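You operate a simulated robot arm through the tools that you are given. There is no shell and no other tool. Be economical: measure what you need, move in short steps, check, and stop when the job is done.

You run a simulated robot arm. Do the job below in one go: nothing can be reset, and whatever is moved stays where it is left.

TASK
Put the blue grease tub on the upper shelf of the steel cabinet away on the top of the narrow wall shelf. Then press the yard test button three times. Then take the purple wax tub on the upper shelf of the steel cabinet and put it away on the top of the narrow wall shelf. Then fetch the white paint tin and set it in the dark grey tray. Then put the small beige carton on the clear cover. Then put the blue paint tin on the top of the black cabinet beside the letter trays away on the upper shelf of the steel cabinet. Then stack the carton marked "cord" from the top of the black cabinet beside the letter trays on top of the carton labelled "shades". Then take the yellow grit tub on the clear end of the black cabinet top and put it away on the top of the narrow wall shelf. Then pull the plates cupboard door open. Do these in the order given. Set down upright: blue grease tub, purple wax tub, white paint tin, small beige carton, blue paint tin, yellow grit tub.

The check looks at the end state, three seconds after you hand in, the way a careful person would. Anything else that was tipped, shoved, dropped, spilled or broken makes it a failure. A push-on lid holds only when it is set on centred and level and pressed home; a screw cap is set on level and turned clockwise until tight.

THE ROBOT
A 7-joint arm with a two-finger gripper on a trunk, on a base that drives. Base frame: it is fixed to the floor where the robot stands at the start and does not move with it; the origin is under the middle of the robot, x ahead of it, y to its left, z up; the surface under the hand at the start is at about z = 0.95. Lengths are in m, angles in degrees, forces in N, time in s.
With the tool pointing down near the work surface it reaches from about 0.32 to 0.8 m from the robot's upright axis, wherever it stands. Its first joint turns from -166.0 to 166.0 degrees. Places, roughly: blue grease tub [0.5, 0, 0.5]; blue paint tin [-2.25, -5, 1]; cable carton, cord carton, shade carton [-2.25, -4.75, 1]; clear cover (17x21x2 cm) [-2, -2.3, 0.9]; dark grey tray (29x21x4 cm) [-2, -3.2, 0.9]; plates cupboard door [-2.1, 2.1, 0.5]; purple wax tub [0.5, -0.25, 0.5]; small beige carton [0.25, 0.25, 1]; top of the narrow wall shelf (14x57 cm) [-2.58, 4.44, 1.32]; upper shelf of the steel cabinet [0.5, 0.2, 0.5]; yard test button [0.4, -0.1, 1]; yellow grit tub [-2.25, -3.75, 1]. Payload 2.45 kg.
The TCP is the grasp point between the finger pads, 0.027 m short of the fingertips. In the tool frame z runs along the fingers and y along their closing line. The gripper opens to 0.08 m. The gripper's body begins 0.054 m behind the TCP.
Orientation is that of the tool frame in the base frame, as a unit quaternion [w, x, y, z]. With the fingers straight down and closing along the base's y, the tool's x points along the base's -x, its y along +y and its z along -z.

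THE INTERFACE
- The arm moves only by the tool drive_tool. Its arguments are lists of equal length, an entry for each row: "rotation": the turn, a rotation vector about the tool's x, y, z in degrees, a list of three; "translation": the shift along the tool's x, y, z in cm, a list of three; "hand": the opening, from 0 (shut) to 1 (fully open). In form: {"rotation": [[ax, ay, az], ...], "translation": [[x, y, z], ...], "hand": [hand, ...]}. A call has 1 to 20 rows; each row is the pose to reach, as a shift and turn from the pose commanded when the call began, along the tool's axes at that moment. Rows are played at 5 a second. More than 0.05 m and 8.6 degrees between two rows, or a gripper value outside its range, and nothing of the call is played. Where a pose cannot be reached the arm comes as near as it can. A force on the tool above 40 N (or 10 N above the force at the start of the call, whichever is more), or a blocked arm, ends the call early, and 0.2 s more pass. Each finger travels about 0.153 m/s and halts on what it meets, pressing with about 36 N; the grip force reading is that of the motor and also rises with nothing between the fingers. The clock runs only during rows and for 0.2 s after the last one: add rows that repeat a pose to give the fingers time. The reply holds the time, the measured pose of the TCP, the force on the tool along the base axes, the opening and the grip force, in the units named above and with some noise, with the torque about the TCP (base axes, N m) and any sound that the robot's microphone picked up, and new pictures: "pictures" is both (left out), scene, wrist or none.
- Cameras (640 x 400 px; columns grow to the right, rows downward): "scene" is now at [0.0595, 0.1488, 1.5277]; the picture's right is [0.13, -0.99, 0.00], its down [-0.69, -0.09, -0.72] and it looks along [0.71, 0.09, -0.70] (base axes); focal length 214 px, centre (320, 200). "wrist" rides on the gripper at [0.063, 0.013, -0.079] in the tool frame; the picture's right is [-0.19, 0.98, 0.00], its down [-0.72, -0.14, -0.68] and it looks along [-0.67, -0.13, 0.73] (tool axes); focal length 226 px, centre (320, 200). There is no depth. A picture from a camera that has moved, and an enlarged one, comes with that camera's place and axes in the base frame and with its lens.
- move_column(by): slides the trunk up (or, below 0, down) by that many m; the arm and the scene camera ride with it, the base frame stays. It gives what a move gives, with no picture.
- steer(legs): drives the robot by 1 to 6 legs, each [ahead, turn to the left] in m and degrees, along the robot's own axes; the way and the turn of a leg run together, so that a leg with both is an arc; at most 1.5 m and 180 degrees a leg. The arm and the cameras ride along, it lands a little off, and it stops where it bumps. It gives what a move gives, and a new picture of the scene camera.
- aim_head(pan, tilt): turns the head with the scene camera to pan (to the left, within 120 degrees either way) and tilt (down, from -29 to 69), counted from straight ahead of the robot. It gives what a move gives, and a new picture of the scene camera.
- inspect(camera, box): a new picture of the part [left, top, right, bottom] of that camera's present view, enlarged. It takes no simulated time.
- job_done(): hands the job in; it is judged then, once.

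Work in short steps. Places have to be worked out from the pictures, the camera data and where the tool is seen: move nearer, look again, correct. Check each grasp and each placing, and mend what went wrong. You have 483 turns and 360 pictures in all, those below and enlarged ones among them. Open the gripper and draw the arm clear of the work before you hand the job in, unless the task says otherwise; then end with one line.

The tools are called after "Emit:" as name(argument=value, ...) on one line, values as JSON. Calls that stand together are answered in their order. drive_tool: Moves the arm, as the interface text tells. Its arguments: {"type":"object","properties":{"rotation":{"type":"array"},"translation":{"type":"array"},"hand":{"type":"array"},"pictures":{"type":"string","enum":["both","scene","wrist","none"]}},"required":["rotation","translation","hand"]} The other tools are called the same way: move_column (by) slides the trunk up or down; steer (legs) drives the base; aim_head (pan, tilt) turns the head that bears the scene camera; inspect (camera, box) takes an enlarged picture of a part of a camera's view; job_done () hands the job in.

At the start:

```text
time: 0.0
tool_pos: [0.5101, 0.0511, 1.3092]
ee_rot: [-0.001, -0.002, 1.0, -0.001]
ft_force: [1.0, 0.3, -0.5]
wrist_torque: [0.01, 0.02, 0.01]
finger_gap: 0.0801
grasp_force: 0.0
trunk travel left (down, up): [-0.15, 0.39]
robot x, y, heading: [0.0023, -0.0015, -0.0]
head pan, tilt: [12.1, 44.7]
```

scene: 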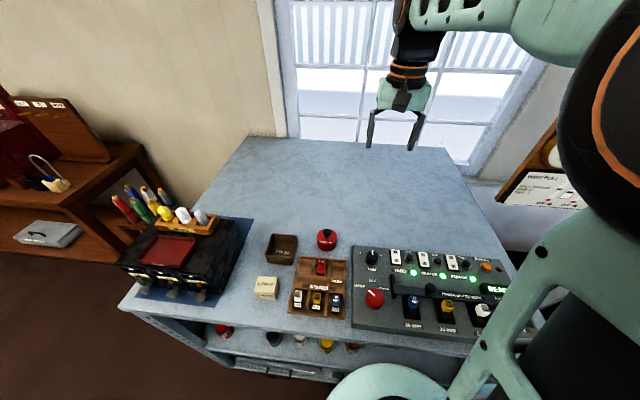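
wrist: 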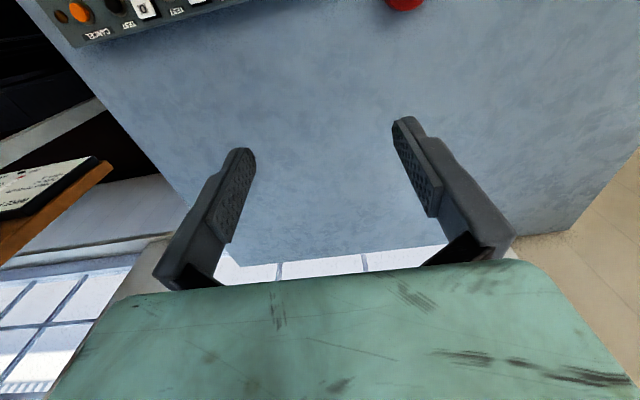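

The steel cabinet is in front of me, and its shelf contents are just visible under the front edge. I enlarge the view of the front to see the tubs and buttons.

Emit:
inspect(camera="scene", box=[180, 220, 540, 400])

Emit:
aim_head(pan=0, tilt=65)

```text
1.78 times, centred on (360, 310) of scene
camera zoom: at [0.0595, 0.1488, 1.5277], right [0.13, -0.99, 0.0], down [-0.69, -0.09, -0.72], along [0.71, 0.09, -0.7], focal length 381 px, centre (249, 4)
```

zoom: 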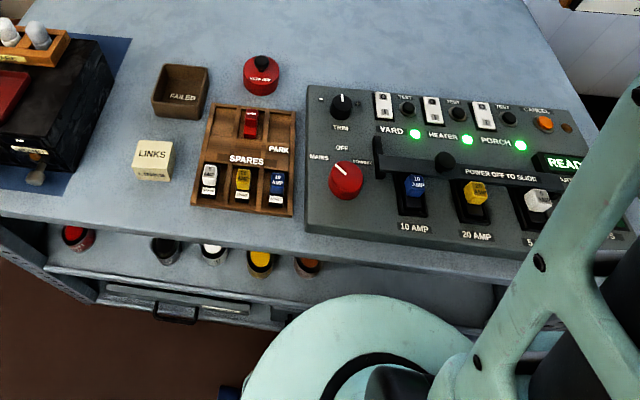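

```text
time: 0.8
tool_pos: [0.51, 0.052, 1.3092]
ee_rot: [-0.001, -0.002, 1.0, 0.0]
ft_force: [0.2, -0.7, 0.2]
wrist_torque: [0.03, -0.02, -0.02]
finger_gap: 0.0802
grasp_force: 0.0
trunk travel left (down, up): [-0.15, 0.39]
robot x, y, heading: [0.0004, -0.0, 0.4]
head pan, tilt: [0.0, 65.0]
camera scene: at [0.0546, 0.14, 1.5187], right [0.02, -1.0, 0.0], down [-0.77, -0.02, -0.63], along [0.63, 0.01, -0.77], focal length 214 px, centre (320, 200)
```

scene: 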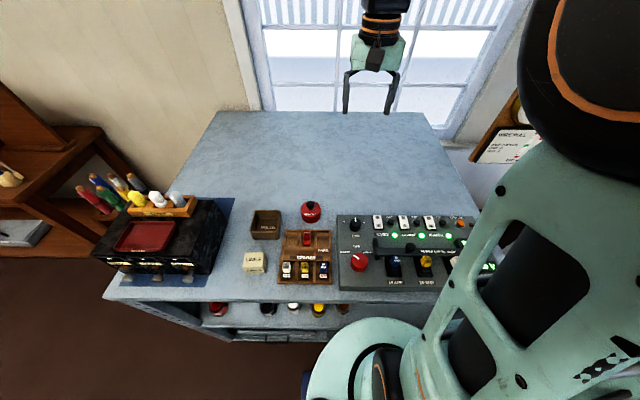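

The test panel, the "LINKS" carton and the shelf below the front edge (x≈0.22) are located roughly. I back away from the cabinet to see the shelf contents.

Emit:
steer(legs=[[-0.6, 0]])

Emit:
aim_head(pan=0, tilt=40)

Emit:
move_column(by=-0.15)

Emit:
inspect(camera="scene", box=[160, 100, 480, 300])

```text
time: 4.2
tool_pos: [-0.0829, 0.05, 1.3085]
ee_rot: [-0.001, 0.0, 1.0, 0.0]
ft_force: [-0.1, -1.3, 0.1]
wrist_torque: [0.0, -0.01, -0.01]
finger_gap: 0.0801
grasp_force: 0.1
trunk travel left (down, up): [-0.15, 0.39]
robot x, y, heading: [-0.591, -0.0005, -0.2]
head pan, tilt: [0.0, 65.0]
camera scene: at [-0.5384, 0.14, 1.5181], right [0.01, -1.0, 0.0], down [-0.78, 0.0, -0.63], along [0.63, 0.0, -0.78], focal length 214 px, centre (320, 200)
```

scene: 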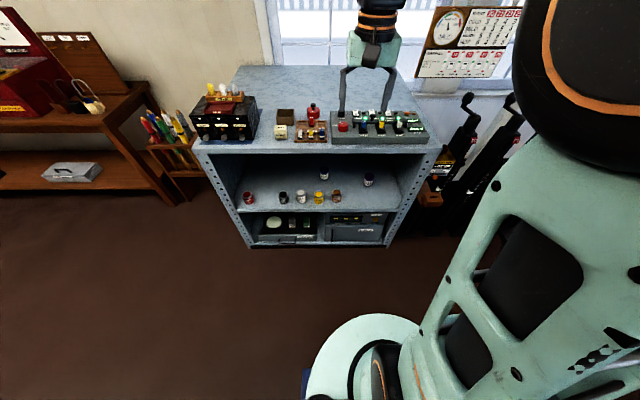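

```text
time: 5.1
tool_pos: [-0.0828, 0.0513, 1.3096]
ee_rot: [0.0, 0.0, 1.0, 0.001]
ft_force: [-0.7, 0.3, -0.3]
wrist_torque: [0.01, 0.01, 0.0]
finger_gap: 0.0801
grasp_force: 0.1
trunk travel left (down, up): [-0.15, 0.39]
robot x, y, heading: [-0.5896, 0.0007, -0.4]
head pan, tilt: [0.0, 40.0]
camera scene: at [-0.5291, 0.1392, 1.5336], right [0.0, -1.0, 0.0], down [-0.64, 0.0, -0.77], along [0.77, 0.0, -0.64], focal length 214 px, centre (320, 200)
```

scene: 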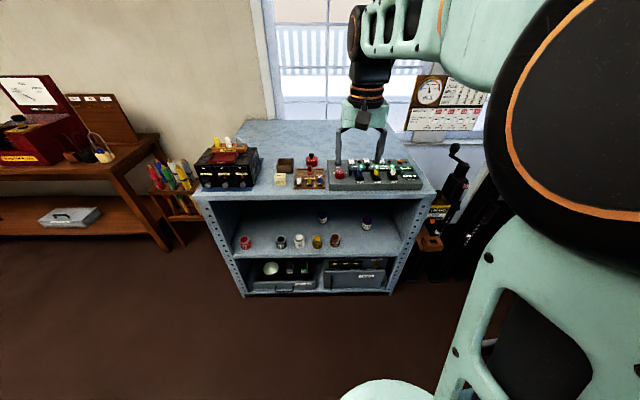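

```text
time: 6.8
tool_pos: [-0.0831, 0.0505, 1.1602]
ee_rot: [-0.001, 0.0, 1.0, 0.0]
ft_force: [0.9, 0.0, 0.1]
wrist_torque: [-0.01, 0.0, 0.03]
finger_gap: 0.0798
grasp_force: 0.1
trunk travel left (down, up): [0.0, 0.54]
robot x, y, heading: [-0.5991, 0.0019, -0.4]
head pan, tilt: [0.0, 40.0]
```

```text
2.00 times, centred on (320, 200) of scene
camera zoom: at [-0.5292, 0.1392, 1.3838], right [0.0, -1.0, 0.0], down [-0.64, 0.0, -0.77], along [0.77, 0.0, -0.64], focal length 429 px, centre (320, 200)
```

zoom: 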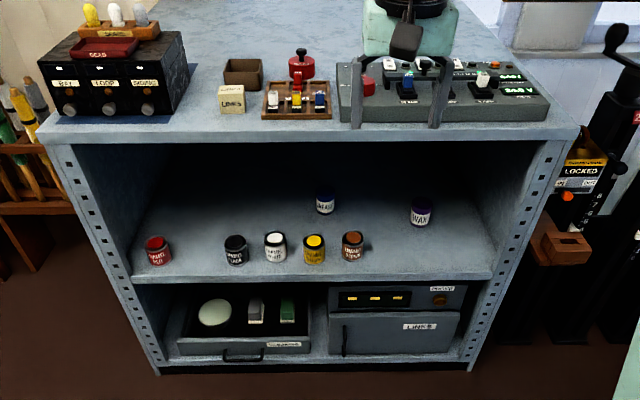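

The blue GREASE tub stands at about (0.51, 0.12), the purple WAX tub at about (0.45, -0.17), shelf at z≈0.47, with a front row of tins to pass over. I first try to turn the wrist by 180° so that the camera rides above the hand when it reaches in.

Emit:
drive_tool(rotation=[[0, 0, 8.5], [0, 0, 17], [0, 0, 25.5], [0, 0, 34], [0, 0, 42.5], [0, 0, 51], [0, 0, 59.5], [0, 0, 68], [0, 0, 76.5], [0, 0, 85], [0, 0, 90]], translation=[[0, 0, 0], [0, 0, 0], [0, 0, 0], [0, 0, 0], [0, 0, 0], [0, 0, 0], [0, 0, 0], [0, 0, 0], [0, 0, 0], [0, 0, 0], [0, 0, 0]], hand=[1, 1, 1, 1, 1, 1, 1, 1, 1, 1, 1], pictures="scene")

```text
time: 9.2
tool_pos: [-0.082, 0.0511, 1.1595]
ee_rot: [-0.001, 0.708, 0.706, 0.0]
ft_force: [0.0, 0.5, 0.4]
wrist_torque: [-0.02, -0.01, -0.03]
finger_gap: 0.0799
grasp_force: 0.2
trunk travel left (down, up): [0.0, 0.54]
robot x, y, heading: [-0.5939, 0.0028, 0.0]
head pan, tilt: [0.0, 40.0]
camera scene: at [-0.5291, 0.1392, 1.3837], right [0.0, -1.0, 0.0], down [-0.64, 0.0, -0.77], along [0.77, 0.0, -0.64], focal length 214 px, centre (320, 200)
```

scene: 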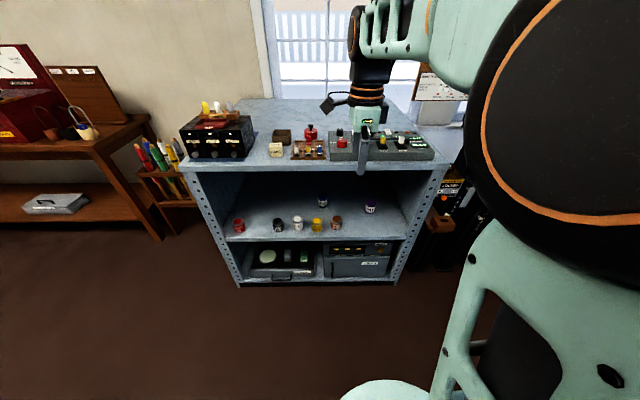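

That turn worked; the camera sits on the left of the hand now. I continue by another 90°.

Emit:
drive_tool(rotation=[[0, 0, 8.5], [0, 0, 17], [0, 0, 25.5], [0, 0, 34], [0, 0, 42.5], [0, 0, 51], [0, 0, 59.5], [0, 0, 68], [0, 0, 76.5], [0, 0, 85], [0, 0, 90]], translation=[[0, 0, 0], [0, 0, 0], [0, 0, 0], [0, 0, 0], [0, 0, 0], [0, 0, 0], [0, 0, 0], [0, 0, 0], [0, 0, 0], [0, 0, 0], [0, 0, 0]], hand=[1, 1, 1, 1, 1, 1, 1, 1, 1, 1, 1], pictures="scene")

```text
time: 11.6
tool_pos: [-0.0834, 0.0531, 1.1598]
ee_rot: [0.0, 1.0, 0.001, 0.001]
ft_force: [-0.7, 0.4, 0.8]
wrist_torque: [-0.04, -0.04, -0.02]
finger_gap: 0.0802
grasp_force: 0.1
trunk travel left (down, up): [0.0, 0.54]
robot x, y, heading: [-0.5902, -0.0008, -0.2]
head pan, tilt: [0.0, 40.0]
camera scene: at [-0.5308, 0.14, 1.3837], right [0.0, -1.0, 0.0], down [-0.64, 0.0, -0.77], along [0.77, 0.0, -0.64], focal length 214 px, centre (320, 200)
```

scene: 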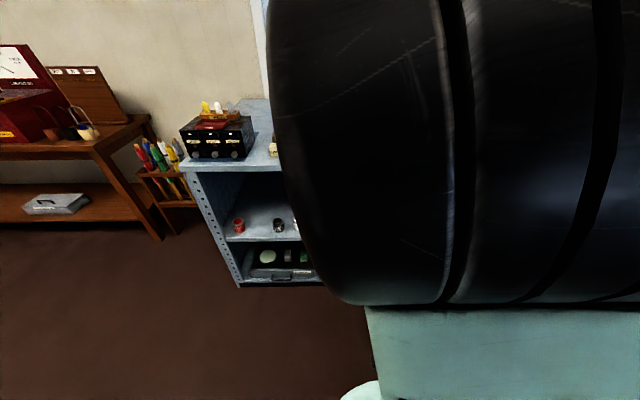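

The flip is done, though the elbow now blocks the scene camera. I pitch the tool to 30° below horizontal, pointing forward.

Emit:
drive_tool(rotation=[[0, 8.5, 0], [0, 17, 0], [0, 25.5, 0], [0, 34, 0], [0, 42.5, 0], [0, 51, 0], [0, 59, 0], [0, 60, 0]], translation=[[0, 0, 3], [0, 0, 6], [0, 0, 9], [0, 0, 12], [0, 0, 15], [0, 0, 18], [0, 0, 21], [0, 0, 21]], hand=[1, 1, 1, 1, 1, 1, 1, 1])

```text
time: 12.4
tool_pos: [-0.0841, -0.0717, 1.0814]
ee_rot: [0.005, 0.97, -0.123, 0.21]
ft_force: [0.0, 0.1, -0.3]
wrist_torque: [-0.02, -0.01, -0.02]
finger_gap: 0.0801
grasp_force: 0.0
trunk travel left (down, up): [0.0, 0.54]
robot x, y, heading: [-0.5905, 0.0006, -0.2]
head pan, tilt: [0.0, 40.0]
stopped in row 4: the arm was blocked; the commanded pose is now the measured one
camera scene: at [-0.5278, 0.1052, 1.4098], right [-0.37, -0.93, 0.0], down [-0.37, 0.15, -0.92], along [0.85, -0.34, -0.4], focal length 214 px, centre (320, 200)
camera wrist: at [-0.0617, -0.0942, 1.1787], right [-0.41, -0.91, -0.12], down [-0.88, 0.35, 0.33], along [-0.26, 0.24, -0.93], focal length 226 px, centre (320, 200)
```

scene: 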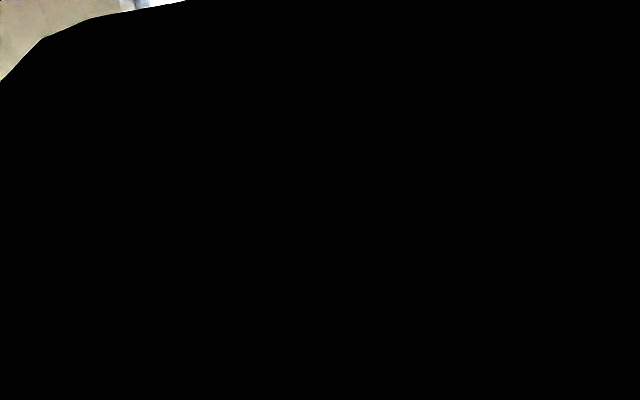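
wrist: 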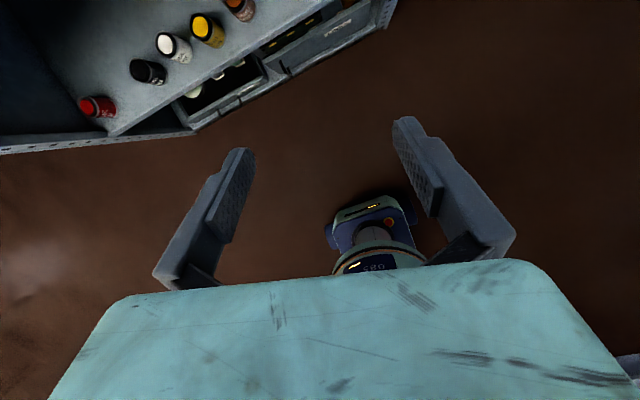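

The elbow met the head, so this elbow posture is wrong. I undo the pitch and go back to the starting wrist turn, then try turning the other way round.

Emit:
drive_tool(rotation=[[0, -6, -3.5], [0, -12, -7], [0, -18, -10.5], [0, -24, -14], [0, -24, -14]], translation=[[0, -2, -2], [0, -5, -4], [0, -8, -6], [0, -11, -7.5], [0, -12, -7.5]], hand=[1, 1, 1, 1, 1], pictures="none")

```text
time: 13.7
tool_pos: [-0.0869, 0.0611, 1.1531]
ee_rot: [0.004, 1.0, 0.009, 0.001]
ft_force: [0.0, -0.6, 0.2]
wrist_torque: [0.1, 0.0, 0.0]
finger_gap: 0.0798
grasp_force: 0.0
trunk travel left (down, up): [0.0, 0.54]
robot x, y, heading: [-0.5941, -0.0003, -0.1]
head pan, tilt: [0.0, 40.0]
```

The tool points down again. I turn it back by 90° toward the original wrist angle.

Emit:
drive_tool(rotation=[[0, 0, -8.5], [0, 0, -17], [0, 0, -25.5], [0, 0, -34], [0, 0, -42.5], [0, 0, -51], [0, 0, -59.5], [0, 0, -68], [0, 0, -76.5], [0, 0, -85], [0, 0, -90]], translation=[[0, 0, 0], [0, 0, 0], [0, 0, 0], [0, 0, 0], [0, 0, 0], [0, 0, 0], [0, 0, 0], [0, 0, 0], [0, 0, 0], [0, 0, 0], [0, 0, 0]], hand=[1, 1, 1, 1, 1, 1, 1, 1, 1, 1, 1], pictures="none")

Emit:
drive_tool(rotation=[[0, 0, -8.5], [0, 0, -17], [0, 0, -25.5], [0, 0, -34], [0, 0, -42.5], [0, 0, -51], [0, 0, -59.5], [0, 0, -68], [0, 0, -76.5], [0, 0, -85], [0, 0, -90]], translation=[[0, 0, 0], [0, 0, 0], [0, 0, 0], [0, 0, 0], [0, 0, 0], [0, 0, 0], [0, 0, 0], [0, 0, 0], [0, 0, 0], [0, 0, 0], [0, 0, 0]], hand=[1, 1, 1, 1, 1, 1, 1, 1, 1, 1, 1], pictures="scene")

```text
time: 16.1
tool_pos: [-0.087, 0.0615, 1.1538]
ee_rot: [0.004, 0.7, 0.714, -0.004]
ft_force: [0.0, 0.0, -0.2]
wrist_torque: [0.02, -0.02, 0.02]
finger_gap: 0.0801
grasp_force: 0.1
trunk travel left (down, up): [0.0, 0.54]
robot x, y, heading: [-0.5871, 0.0015, -0.2]
head pan, tilt: [0.0, 40.0]
```

```text
time: 18.4
tool_pos: [-0.0882, 0.0619, 1.1543]
ee_rot: [0.0, -0.01, 1.0, -0.004]
ft_force: [-0.4, 0.8, 0.4]
wrist_torque: [-0.03, 0.01, 0.0]
finger_gap: 0.08
grasp_force: 0.0
trunk travel left (down, up): [0.0, 0.54]
robot x, y, heading: [-0.594, 0.0013, -0.3]
head pan, tilt: [0.0, 40.0]
camera scene: at [-0.5291, 0.1393, 1.3836], right [0.0, -1.0, 0.0], down [-0.64, 0.0, -0.77], along [0.77, 0.0, -0.64], focal length 214 px, centre (320, 200)
```

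scene: 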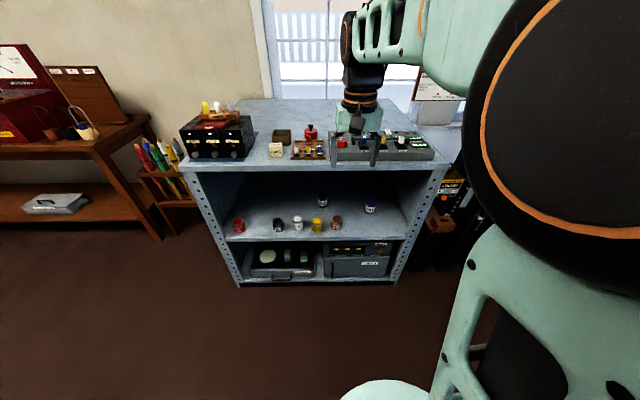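

Back in the original posture. I try the flip the other way.

Emit:
drive_tool(rotation=[[0, 0, -8.5], [0, 0, -17], [0, 0, -25.5], [0, 0, -34], [0, 0, -42.5], [0, 0, -51], [0, 0, -59.5], [0, 0, -68], [0, 0, -76.5], [0, 0, -85], [0, 0, -90]], translation=[[0, 0, 0], [0, 0, 0], [0, 0, 0], [0, 0, 0], [0, 0, 0], [0, 0, 0], [0, 0, 0], [0, 0, 0], [0, 0, 0], [0, 0, 0], [0, 0, 0]], hand=[1, 1, 1, 1, 1, 1, 1, 1, 1, 1, 1], pictures="scene")

```text
time: 20.9
tool_pos: [-0.0864, 0.0616, 1.1528]
ee_rot: [0.003, 0.715, -0.699, 0.003]
ft_force: [0.6, 0.6, -0.4]
wrist_torque: [-0.01, -0.04, -0.01]
finger_gap: 0.08
grasp_force: 0.2
trunk travel left (down, up): [0.0, 0.54]
robot x, y, heading: [-0.5914, 0.0014, -0.3]
head pan, tilt: [0.0, 40.0]
camera scene: at [-0.529, 0.1392, 1.3837], right [0.0, -1.0, 0.0], down [-0.64, 0.0, -0.77], along [0.77, 0.0, -0.64], focal length 214 px, centre (320, 200)
```

scene: 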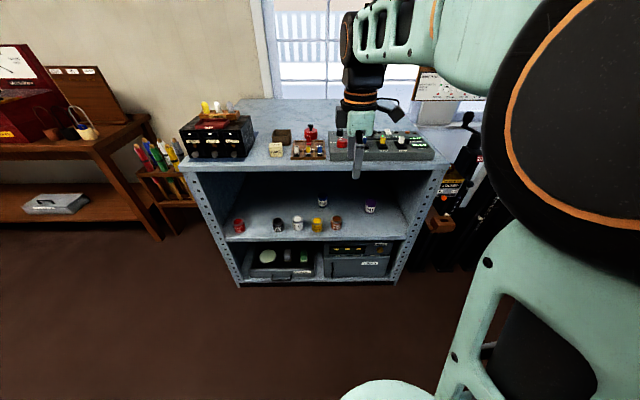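

Elbow stays right and clear of the head. I continue 90° more.

Emit:
drive_tool(rotation=[[0, 0, -8.5], [0, 0, -17], [0, 0, -25.5], [0, 0, -34], [0, 0, -42.5], [0, 0, -51], [0, 0, -59.5], [0, 0, -68], [0, 0, -76.5], [0, 0, -85], [0, 0, -90]], translation=[[0, 0, 0], [0, 0, 0], [0, 0, 0], [0, 0, 0], [0, 0, 0], [0, 0, 0], [0, 0, 0], [0, 0, 0], [0, 0, 0], [0, 0, 0], [0, 0, 0]], hand=[1, 1, 1, 1, 1, 1, 1, 1, 1, 1, 1], pictures="scene")

```text
time: 23.2
tool_pos: [-0.0862, 0.0608, 1.1528]
ee_rot: [0.005, 1.0, 0.011, 0.0]
ft_force: [0.2, 0.5, -0.6]
wrist_torque: [-0.02, 0.02, 0.01]
finger_gap: 0.0801
grasp_force: 0.1
trunk travel left (down, up): [0.0, 0.54]
robot x, y, heading: [-0.5941, 0.0027, -0.3]
head pan, tilt: [0.0, 40.0]
camera scene: at [-0.529, 0.1392, 1.3837], right [0.0, -1.0, 0.0], down [-0.64, 0.0, -0.77], along [0.77, 0.0, -0.64], focal length 214 px, centre (320, 200)
```

scene: 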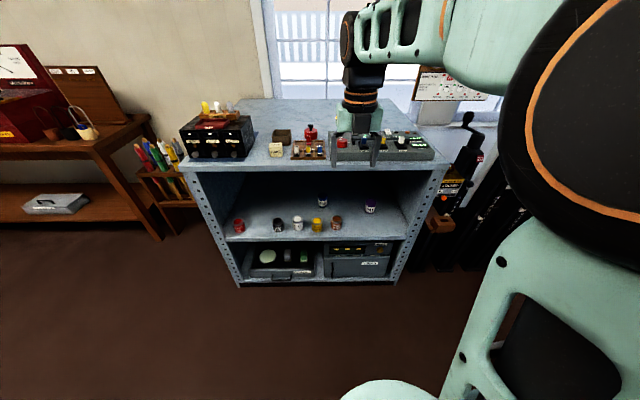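

The flip this way leaves the elbow clear. Now I pitch the tool up to 30° below horizontal while lowering 35 cm.

Emit:
drive_tool(rotation=[[0, 7.5, 0], [0, 15, 0], [0, 22.5, 0], [0, 30, 0], [0, 37.5, 0], [0, 45, 0], [0, 52.5, 0], [0, 60, 0], [0, 60, 0], [0, 60, 0], [0, 60, 0], [0, 60, 0]], translation=[[0, 0, 3], [0, 0, 6], [0, 0, 9], [0, 0, 12], [0, 0, 15], [0, 0, 18], [0, 0, 21], [0, 0, 24], [0, 0, 28], [0, 0, 32], [0, 0, 36], [0, 0, 40]], hand=[1, 1, 1, 1, 1, 1, 1, 1, 1, 1, 1, 1])

```text
time: 25.9
tool_pos: [-0.0859, 0.0578, 0.7728]
ee_rot: [-0.001, 0.866, 0.01, 0.501]
ft_force: [0.9, -1.4, -1.0]
wrist_torque: [0.02, -0.04, 0.03]
finger_gap: 0.0801
grasp_force: 0.0
out of reach, approached as far as the arm can: row 6, 7, 12
trunk travel left (down, up): [0.0, 0.54]
robot x, y, heading: [-0.596, -0.002, -0.3]
head pan, tilt: [0.0, 40.0]
camera scene: at [-0.5274, 0.1365, 1.3835], right [0.0, -1.0, 0.0], down [-0.64, 0.0, -0.76], along [0.76, 0.0, -0.64], focal length 214 px, centre (320, 200)
camera wrist: at [-0.1216, 0.0453, 0.8679], right [-0.08, -0.98, -0.16], down [-0.95, 0.12, -0.28], along [0.3, 0.13, -0.95], focal length 226 px, centre (320, 200)
```

scene: 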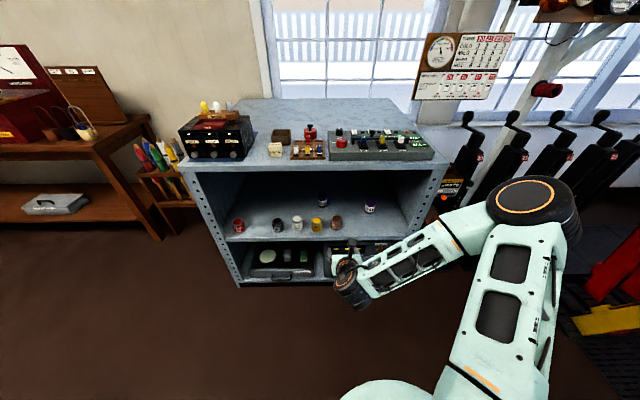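
wrist: 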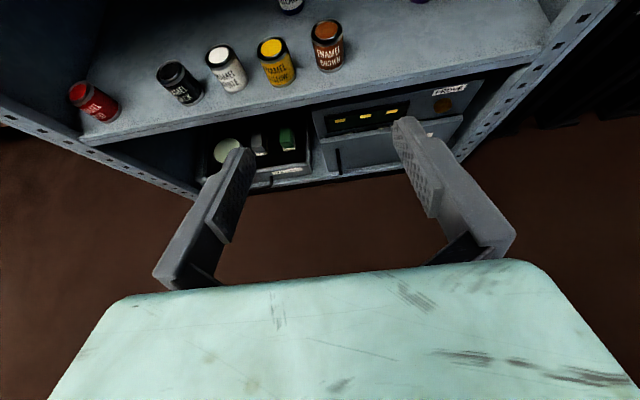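

The tool points forward at 30° down and the scene view is free. I drive 0.3 m nearer with the hand at the mouth of the shelf bay, then look again.

Emit:
steer(legs=[[0.27, 0]])

Emit:
inspect(camera="scene", box=[160, 150, 480, 350])

Emit:
inspect(camera="wrist", box=[0, 0, 640, 400])

```text
time: 27.8
tool_pos: [0.1818, 0.0624, 0.7736]
ee_rot: [0.0, 0.866, 0.011, 0.5]
ft_force: [-0.2, 0.3, 0.3]
wrist_torque: [-0.02, 0.03, 0.0]
finger_gap: 0.0801
grasp_force: 0.1
trunk travel left (down, up): [0.0, 0.54]
robot x, y, heading: [-0.3232, 0.0004, 0.2]
head pan, tilt: [0.0, 40.0]
camera scene: at [-0.2606, 0.1392, 1.3837], right [0.0, -1.0, 0.0], down [-0.64, 0.0, -0.77], along [0.77, 0.0, -0.64], focal length 214 px, centre (320, 200)
```

scene: 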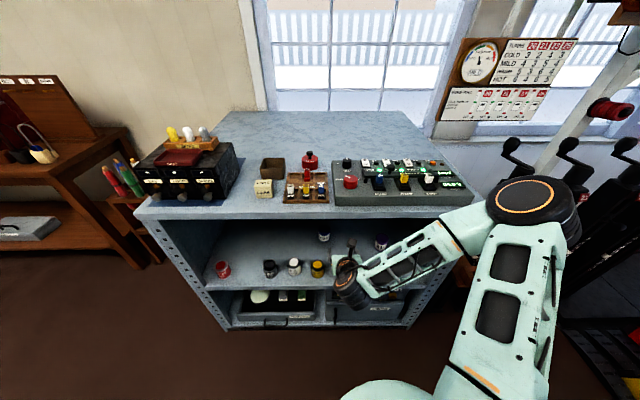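

```text
2.00 times, centred on (320, 250) of scene
camera zoom: at [-0.2606, 0.1392, 1.3837], right [0.0, -1.0, 0.0], down [-0.64, 0.0, -0.77], along [0.77, 0.0, -0.64], focal length 429 px, centre (320, 100)
```

zoom: 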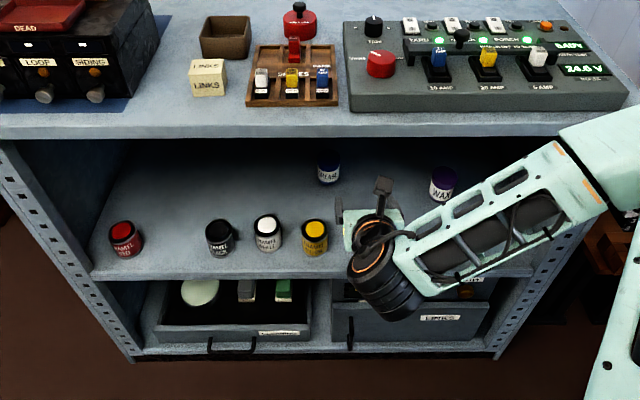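

```text
1.00 times, centred on (320, 200) of wrist (not enlarged: the box is as wide or as high as the picture)
camera zoom: at [0.1464, 0.0499, 0.8684], right [-0.07, -0.98, -0.16], down [-0.95, 0.12, -0.28], along [0.3, 0.13, -0.95], focal length 226 px, centre (320, 200)
```

zoom: 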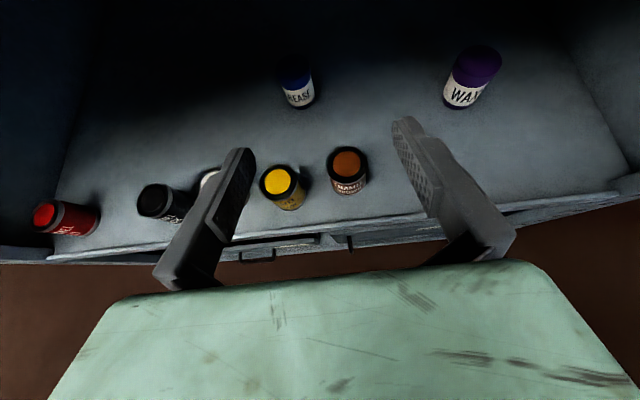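

Grease tub is at about (0.505, 0.12), radius ~0.033; front tin lids top out at z≈0.54 and the shelf is at z≈0.48. I set the pitch to 35° and align the hand at y=0.12, z≈0.65 in the bay mouth.

Emit:
drive_tool(rotation=[[0, -2, 0], [0, -5, 0], [0, -5, 0], [0, -5, 0]], translation=[[-2.5, -1.5, 2], [-5, -3, 4], [-7.5, -4.5, 6], [-9.8, -5.8, 7.8]], hand=[1, 1, 1, 1])

```text
time: 28.8
tool_pos: [0.1998, 0.1195, 0.6515]
ee_rot: [0.0, 0.887, 0.012, 0.461]
ft_force: [0.1, 0.3, -0.2]
wrist_torque: [0.0, 0.01, 0.05]
finger_gap: 0.0802
grasp_force: 0.1
trunk travel left (down, up): [0.0, 0.54]
robot x, y, heading: [-0.3218, 0.0011, 0.0]
head pan, tilt: [0.0, 40.0]
camera scene: at [-0.2606, 0.1389, 1.3837], right [0.0, -1.0, 0.0], down [-0.64, 0.0, -0.77], along [0.77, 0.0, -0.64], focal length 214 px, centre (320, 200)
camera wrist: at [0.1721, 0.1077, 0.7483], right [-0.09, -0.98, -0.15], down [-0.97, 0.12, -0.2], along [0.21, 0.13, -0.97], focal length 226 px, centre (320, 200)
```

scene: 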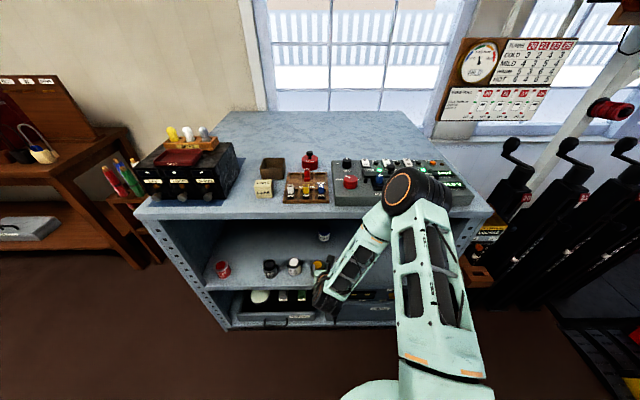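
wrist: 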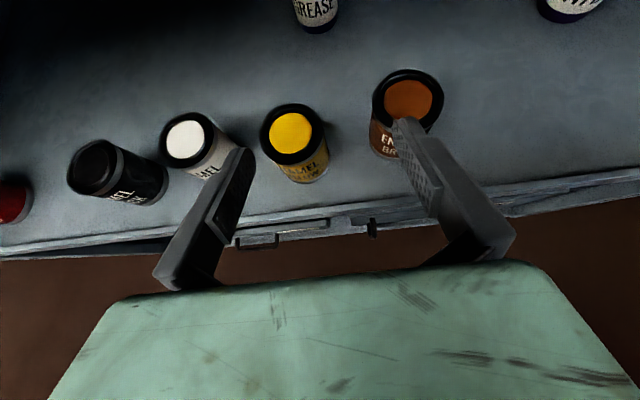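

Alignment is good and height over the tins ~8 cm. I slide in 10 cm level and look at the arm's clearance to the cabinet top.

Emit:
drive_tool(rotation=[[0, 0, 0], [0, 0, 0], [0, 0, 0], [0, 0, 0]], translation=[[1.43, 0, 2.05], [2.87, 0, 4.1], [4.3, 0, 6.15], [5.74, 0, 8.19]], hand=[1, 1, 1, 1])

```text
time: 29.8
tool_pos: [0.2985, 0.1237, 0.6475]
ee_rot: [-0.001, 0.887, 0.012, 0.461]
ft_force: [-0.6, -0.8, -0.1]
wrist_torque: [0.01, 0.03, -0.02]
finger_gap: 0.0798
grasp_force: 0.1
trunk travel left (down, up): [0.0, 0.54]
robot x, y, heading: [-0.3232, 0.0014, 0.1]
head pan, tilt: [0.0, 40.0]
camera scene: at [-0.2605, 0.1392, 1.3836], right [0.0, -1.0, 0.0], down [-0.64, 0.0, -0.77], along [0.77, 0.0, -0.64], focal length 214 px, centre (320, 200)
camera wrist: at [0.2712, 0.11, 0.7455], right [-0.09, -0.98, -0.15], down [-0.97, 0.12, -0.2], along [0.21, 0.13, -0.97], focal length 226 px, centre (320, 200)
```

scene: 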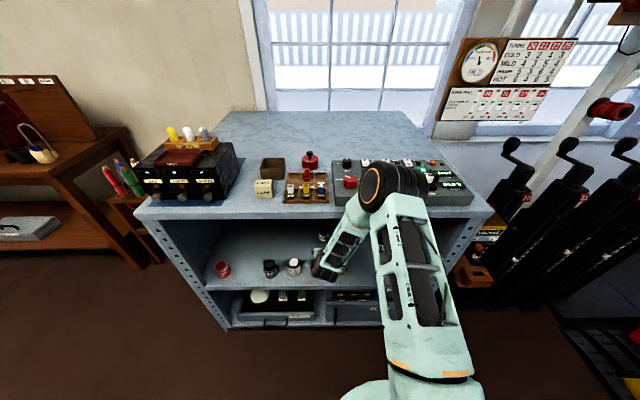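
wrist: 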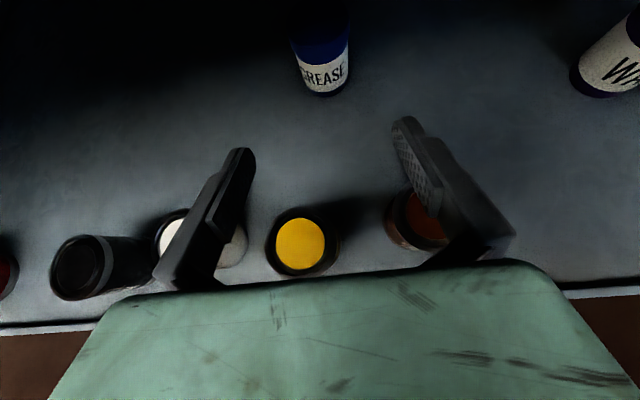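

The forearm is too steep for going deeper under the cabinet top; I back the robot by 0.10 m so that the arm stretches out flatter.

Emit:
steer(legs=[[-0.1, 0]])

Emit:
drive_tool(rotation=[[0, 0, 0], [0, 0, 0], [0, 0, 0], [0, 0, 0], [0, 0, 0]], translation=[[1.72, 0, 2.46], [3.44, 0, 4.92], [5.17, 0, 7.37], [6.9, 0, 9.83], [8.61, 0, 12.3]], hand=[1, 1, 1, 1, 1])

```text
time: 30.9
tool_pos: [0.1977, 0.1234, 0.6474]
ee_rot: [-0.001, 0.887, 0.013, 0.461]
ft_force: [0.1, 0.2, 0.6]
wrist_torque: [0.03, -0.02, 0.02]
finger_gap: 0.0799
grasp_force: 0.0
trunk travel left (down, up): [0.0, 0.54]
robot x, y, heading: [-0.425, 0.0036, 0.1]
head pan, tilt: [0.0, 40.0]
camera scene: at [-0.3611, 0.1391, 1.3836], right [0.0, -1.0, 0.0], down [-0.64, 0.0, -0.77], along [0.77, 0.0, -0.64], focal length 214 px, centre (320, 200)
```

scene: 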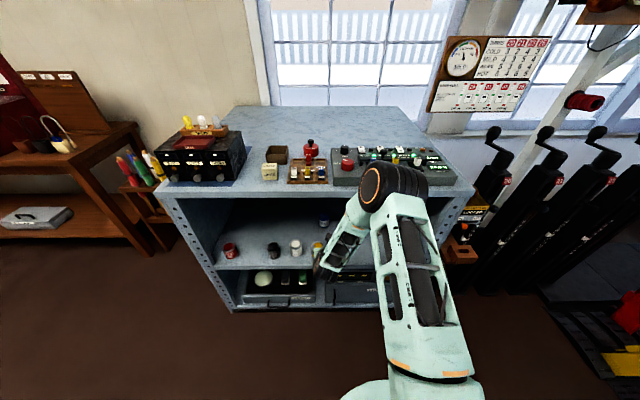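

```text
time: 32.1
tool_pos: [0.3468, 0.1262, 0.6473]
ee_rot: [-0.001, 0.887, 0.013, 0.461]
ft_force: [-0.5, 0.7, 0.6]
wrist_torque: [0.01, -0.03, 0.02]
finger_gap: 0.0803
grasp_force: 0.0
trunk travel left (down, up): [0.0, 0.54]
robot x, y, heading: [-0.4229, 0.0014, 0.0]
head pan, tilt: [0.0, 40.0]
camera scene: at [-0.3616, 0.1391, 1.3836], right [0.0, -1.0, 0.0], down [-0.64, 0.0, -0.77], along [0.77, 0.0, -0.64], focal length 214 px, centre (320, 200)
camera wrist: at [0.3199, 0.1135, 0.7453], right [-0.09, -0.99, -0.15], down [-0.97, 0.12, -0.2], along [0.21, 0.13, -0.97], focal length 226 px, centre (320, 200)
```

scene: 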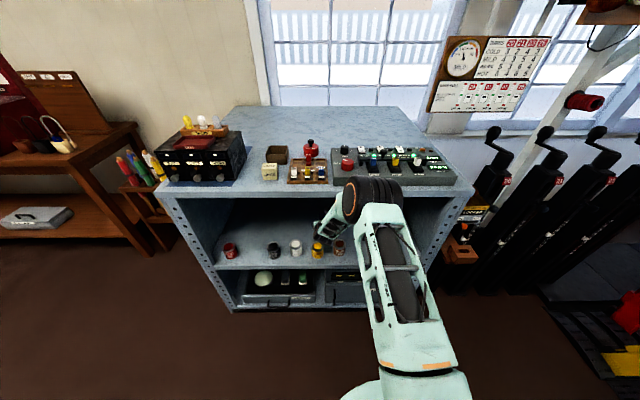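
wrist: 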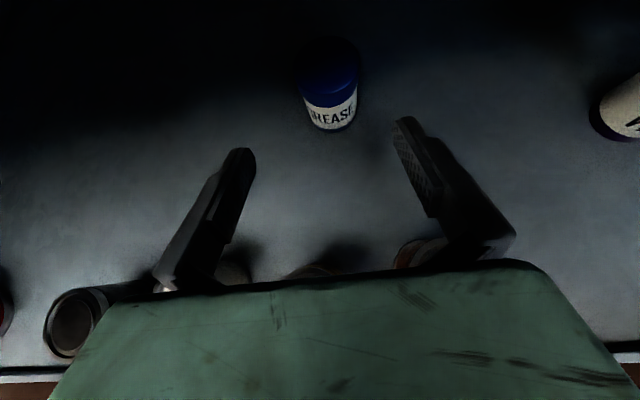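

The forearm is flatter now. Grease tub computed at (0.502, 0.121), lid top z≈0.542. I go level in to x≈0.50 above it.

Emit:
drive_tool(rotation=[[0, 0, 0], [0, 0, 0], [0, 0, 0], [0, 0, 0], [0, 0, 0]], translation=[[1.76, 0.2, 2.5], [3.5, 0.4, 5.0], [5.27, 0.6, 7.5], [7.0, 0.8, 10.0], [8.78, 0.8, 12.5]], hand=[1, 1, 1, 1, 1])

```text
time: 33.3
tool_pos: [0.4985, 0.1264, 0.6478]
ee_rot: [-0.005, 0.888, 0.014, 0.46]
ft_force: [0.5, -0.5, 2.8]
wrist_torque: [0.02, 0.18, 0.09]
finger_gap: 0.0801
grasp_force: 0.0
trunk travel left (down, up): [0.0, 0.54]
robot x, y, heading: [-0.4238, 0.0025, 0.3]
head pan, tilt: [0.0, 40.0]
camera scene: at [-0.3623, 0.1379, 1.3838], right [0.01, -1.0, 0.0], down [-0.64, 0.0, -0.77], along [0.77, 0.01, -0.64], focal length 214 px, centre (320, 200)
camera wrist: at [0.4717, 0.1134, 0.7455], right [-0.08, -0.98, -0.15], down [-0.97, 0.11, -0.2], along [0.21, 0.13, -0.97], focal length 226 px, centre (320, 200)
```

scene: 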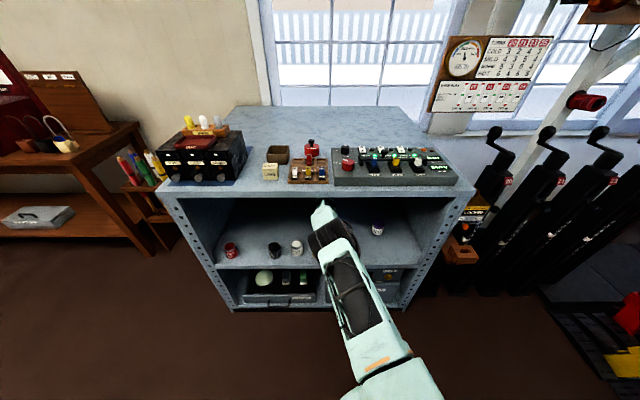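
wrist: 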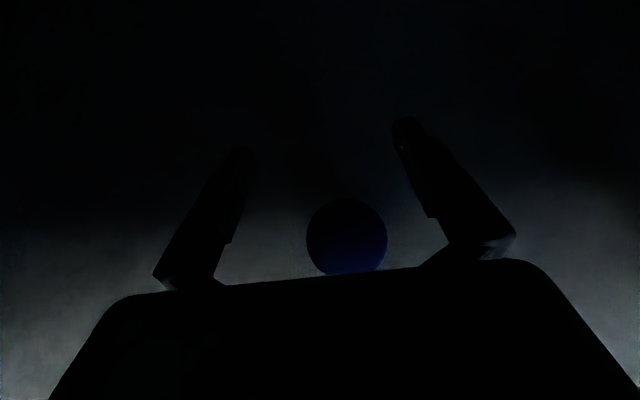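

From the lid seen in two views, the tub centre is nearer x≈0.478, y≈0.120, lid top z≈0.56–0.57. There is a small force, likely the wrist near the cabinet top's underside, so I correct x and lower by 6 cm.

Emit:
drive_tool(rotation=[[0, 0, 0], [0, 0, 0], [0, 0, 0]], translation=[[-2.2, 0.6, -0.5], [-4.0, 0.6, 0.8], [-6.1, 0.6, 1.8]], hand=[1, 1, 1], pictures="wrist")

```text
time: 34.1
tool_pos: [0.4794, 0.1143, 0.5887]
ee_rot: [-0.001, 0.887, 0.013, 0.462]
ft_force: [-0.3, -0.9, 0.5]
wrist_torque: [0.01, 0.02, 0.04]
finger_gap: 0.08
grasp_force: 0.0
trunk travel left (down, up): [0.0, 0.54]
robot x, y, heading: [-0.4257, 0.0, 0.2]
head pan, tilt: [0.0, 40.0]
camera wrist: at [0.4522, 0.1019, 0.6856], right [-0.09, -0.98, -0.15], down [-0.97, 0.12, -0.2], along [0.21, 0.13, -0.97], focal length 226 px, centre (320, 200)
```

wrist: 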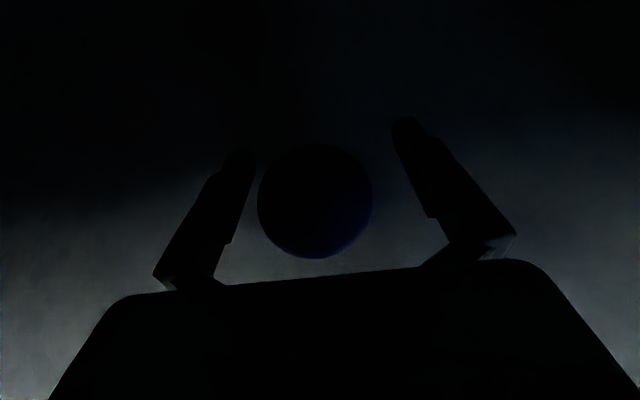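

Force is gone. Lid centre now computes to (0.479, 0.122), top z≈0.56; I shift 7 mm left and lower to z≈0.535.

Emit:
drive_tool(rotation=[[0, 0, 0], [0, 0, 0], [0, 0, 0]], translation=[[0, -0.7, 0], [-2.2, -0.7, 1.55], [-4.4, -0.7, 3.1]], hand=[1, 1, 1], pictures="wrist")

```text
time: 34.9
tool_pos: [0.4799, 0.129, 0.5372]
ee_rot: [-0.006, 0.886, 0.01, 0.464]
ft_force: [0.7, 0.5, 1.5]
wrist_torque: [-0.1, 0.06, -0.04]
finger_gap: 0.08
grasp_force: 0.0
out of reach, approached as far as the arm can: row 3
trunk travel left (down, up): [0.0, 0.54]
robot x, y, heading: [-0.4226, -0.0011, 0.2]
head pan, tilt: [0.0, 40.0]
camera wrist: at [0.4515, 0.1144, 0.6353], right [-0.09, -0.98, -0.16], down [-0.97, 0.12, -0.2], along [0.22, 0.14, -0.97], focal length 226 px, centre (320, 200)
```

wrist: 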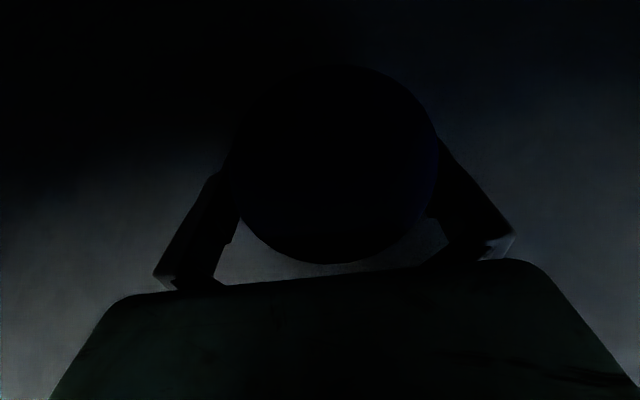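

The tub sits centred between the fingers. I close the grip.

Emit:
drive_tool(rotation=[[0, 0, 0], [0, 0, 0], [0, 0, 0], [0, 0, 0]], translation=[[0, 0, 0], [0, 0, 0], [0, 0, 0], [0, 0, 0]], hand=[0.6, 0.3, 0, 0], pictures="wrist")

```text
time: 35.9
tool_pos: [0.4794, 0.1279, 0.5375]
ee_rot: [-0.003, 0.886, 0.015, 0.463]
ft_force: [2.0, -2.0, 4.1]
wrist_torque: [0.14, -0.04, -0.07]
finger_gap: 0.0583
grasp_force: 36.0
trunk travel left (down, up): [0.0, 0.54]
robot x, y, heading: [-0.4246, -0.0027, 0.1]
head pan, tilt: [0.0, 40.0]
camera wrist: at [0.4516, 0.114, 0.6351], right [-0.08, -0.99, -0.15], down [-0.97, 0.11, -0.2], along [0.21, 0.13, -0.97], focal length 226 px, centre (320, 200)
```

wrist: 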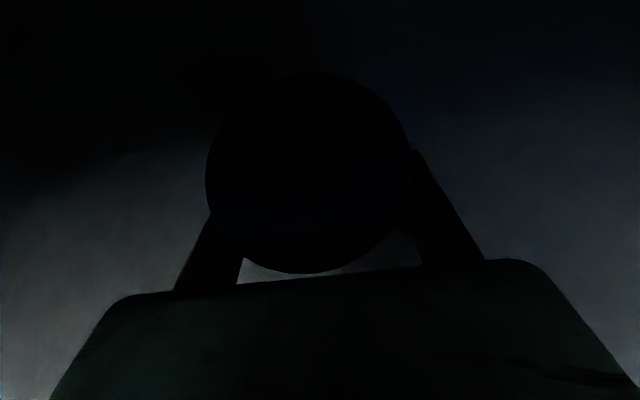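

Gripped (gap 0.058). I lift 6 cm first and check.

Emit:
drive_tool(rotation=[[0, 0, 0], [0, 0, 0], [0, 0, 0]], translation=[[1.64, 0, -1.15], [3.28, 0, -2.3], [4.91, 0, -3.44]], hand=[0, 0, 0], pictures="scene")

Emit:
inspect(camera="scene", box=[200, 180, 440, 330])

```text
time: 36.7
tool_pos: [0.481, 0.1213, 0.5909]
ee_rot: [-0.002, 0.887, 0.013, 0.461]
ft_force: [-0.3, -0.9, -2.0]
wrist_torque: [0.03, -0.04, 0.0]
finger_gap: 0.0587
grasp_force: 36.6
trunk travel left (down, up): [0.0, 0.54]
robot x, y, heading: [-0.4255, 0.0017, 0.1]
head pan, tilt: [0.0, 40.0]
camera scene: at [-0.3604, 0.139, 1.3835], right [0.0, -1.0, 0.0], down [-0.64, 0.0, -0.77], along [0.77, 0.0, -0.64], focal length 214 px, centre (320, 200)
```

scene: 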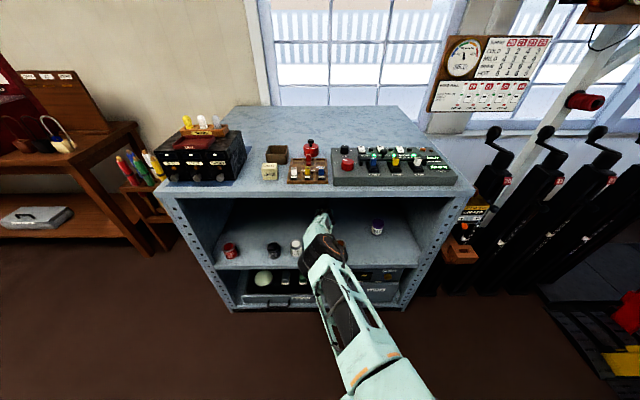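

```text
2.67 times, centred on (320, 255) of scene
camera zoom: at [-0.3604, 0.139, 1.3835], right [0.0, -1.0, 0.0], down [-0.64, 0.0, -0.77], along [0.77, 0.0, -0.64], focal length 572 px, centre (320, 53)
```

zoom: 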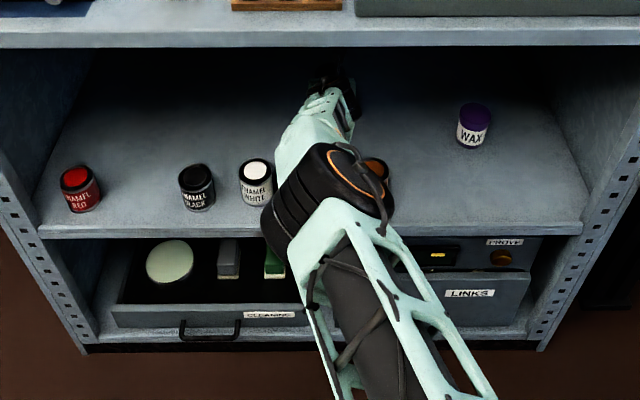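

Tub is held (about 2 N weight). I retract out of the bay along the same path, raising to clear the front tins.

Emit:
drive_tool(rotation=[[0, 0, 0], [0, 0, 0], [0, 0, 0], [0, 0, 0], [0, 0, 0], [0, 0, 0], [0, 0, 0], [0, 0, 0]], translation=[[-0.08, 0, -3.6], [-0.16, 0, -7.21], [-1.64, 0, -11.06], [-3.94, 0, -14.34], [-6.23, 0, -17.61], [-8.53, 0, -20.9], [-10.8, 0, -24.2], [-13.1, 0, -27.4]], hand=[0, 0, 0, 0, 0, 0, 0, 0])

```text
time: 38.5
tool_pos: [0.1805, 0.1158, 0.6424]
ee_rot: [-0.001, 0.887, 0.013, 0.462]
ft_force: [0.6, 0.0, -2.2]
wrist_torque: [-0.04, 0.0, -0.01]
finger_gap: 0.0584
grasp_force: 36.3
trunk travel left (down, up): [0.0, 0.54]
robot x, y, heading: [-0.426, -0.0008, 0.2]
head pan, tilt: [0.0, 40.0]
camera scene: at [-0.3609, 0.1391, 1.3836], right [0.0, -1.0, 0.0], down [-0.64, 0.0, -0.77], along [0.77, 0.0, -0.64], focal length 214 px, centre (320, 200)
camera wrist: at [0.1529, 0.1028, 0.7415], right [-0.09, -0.99, -0.15], down [-0.97, 0.12, -0.2], along [0.21, 0.13, -0.97], focal length 226 px, centre (320, 200)
```

scene: 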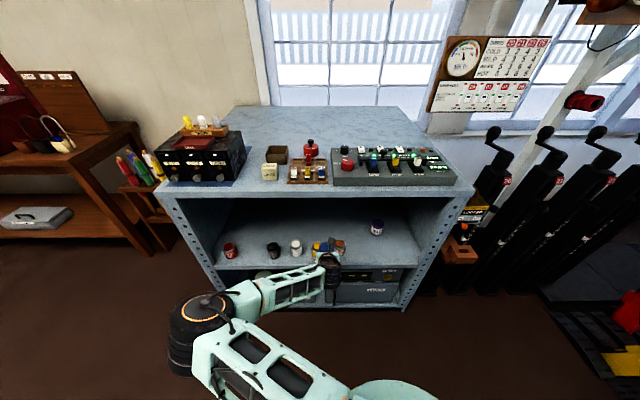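
wrist: 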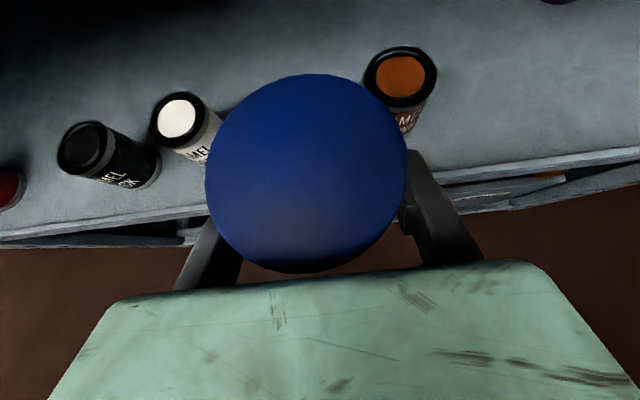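

The tub is out, elbow swung left but all is free. I back off 0.5 m and look left toward the wall shelf.

Emit:
steer(legs=[[-0.5, 0]])

Emit:
move_column(by=0.3)

Emit:
aim_head(pan=100, tilt=25)

```text
time: 41.5
tool_pos: [-0.3188, 0.1159, 0.6453]
ee_rot: [-0.002, 0.887, 0.014, 0.461]
ft_force: [0.0, -0.4, -2.5]
wrist_torque: [0.0, 0.0, 0.0]
finger_gap: 0.0583
grasp_force: 36.6
trunk travel left (down, up): [0.0, 0.54]
robot x, y, heading: [-0.9206, 0.0004, 0.3]
head pan, tilt: [0.0, 40.0]
camera scene: at [-0.8605, 0.1376, 1.3836], right [0.01, -1.0, 0.0], down [-0.64, 0.0, -0.77], along [0.77, 0.0, -0.64], focal length 214 px, centre (320, 200)
```

scene: 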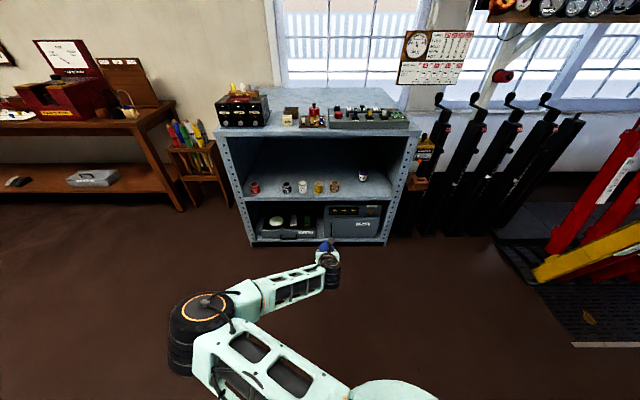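

```text
time: 44.5
tool_pos: [-0.3188, 0.1159, 0.944]
ee_rot: [-0.002, 0.887, 0.015, 0.462]
ft_force: [-1.1, 0.2, -1.8]
wrist_torque: [-0.02, 0.0, 0.01]
finger_gap: 0.0582
grasp_force: 36.1
trunk travel left (down, up): [-0.3, 0.24]
robot x, y, heading: [-0.9241, -0.0003, 0.5]
head pan, tilt: [0.0, 40.0]
```

```text
time: 46.2
tool_pos: [-0.3178, 0.116, 0.9435]
ee_rot: [0.0, 0.887, 0.014, 0.461]
ft_force: [-0.7, 1.3, -2.1]
wrist_torque: [-0.01, 0.01, -0.01]
finger_gap: 0.0582
grasp_force: 36.2
trunk travel left (down, up): [-0.3, 0.24]
robot x, y, heading: [-0.9196, -0.0008, 0.2]
head pan, tilt: [100.0, 25.0]
camera scene: at [-0.9619, 0.2279, 1.707], right [0.98, 0.18, 0.0], down [0.07, -0.42, -0.91], along [-0.16, 0.89, -0.42], focal length 214 px, centre (320, 200)
```

scene: 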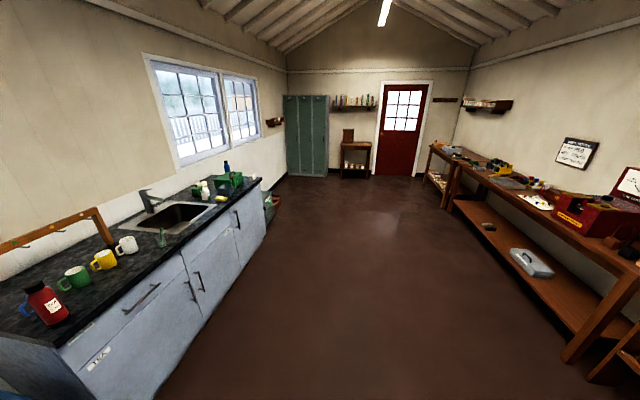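

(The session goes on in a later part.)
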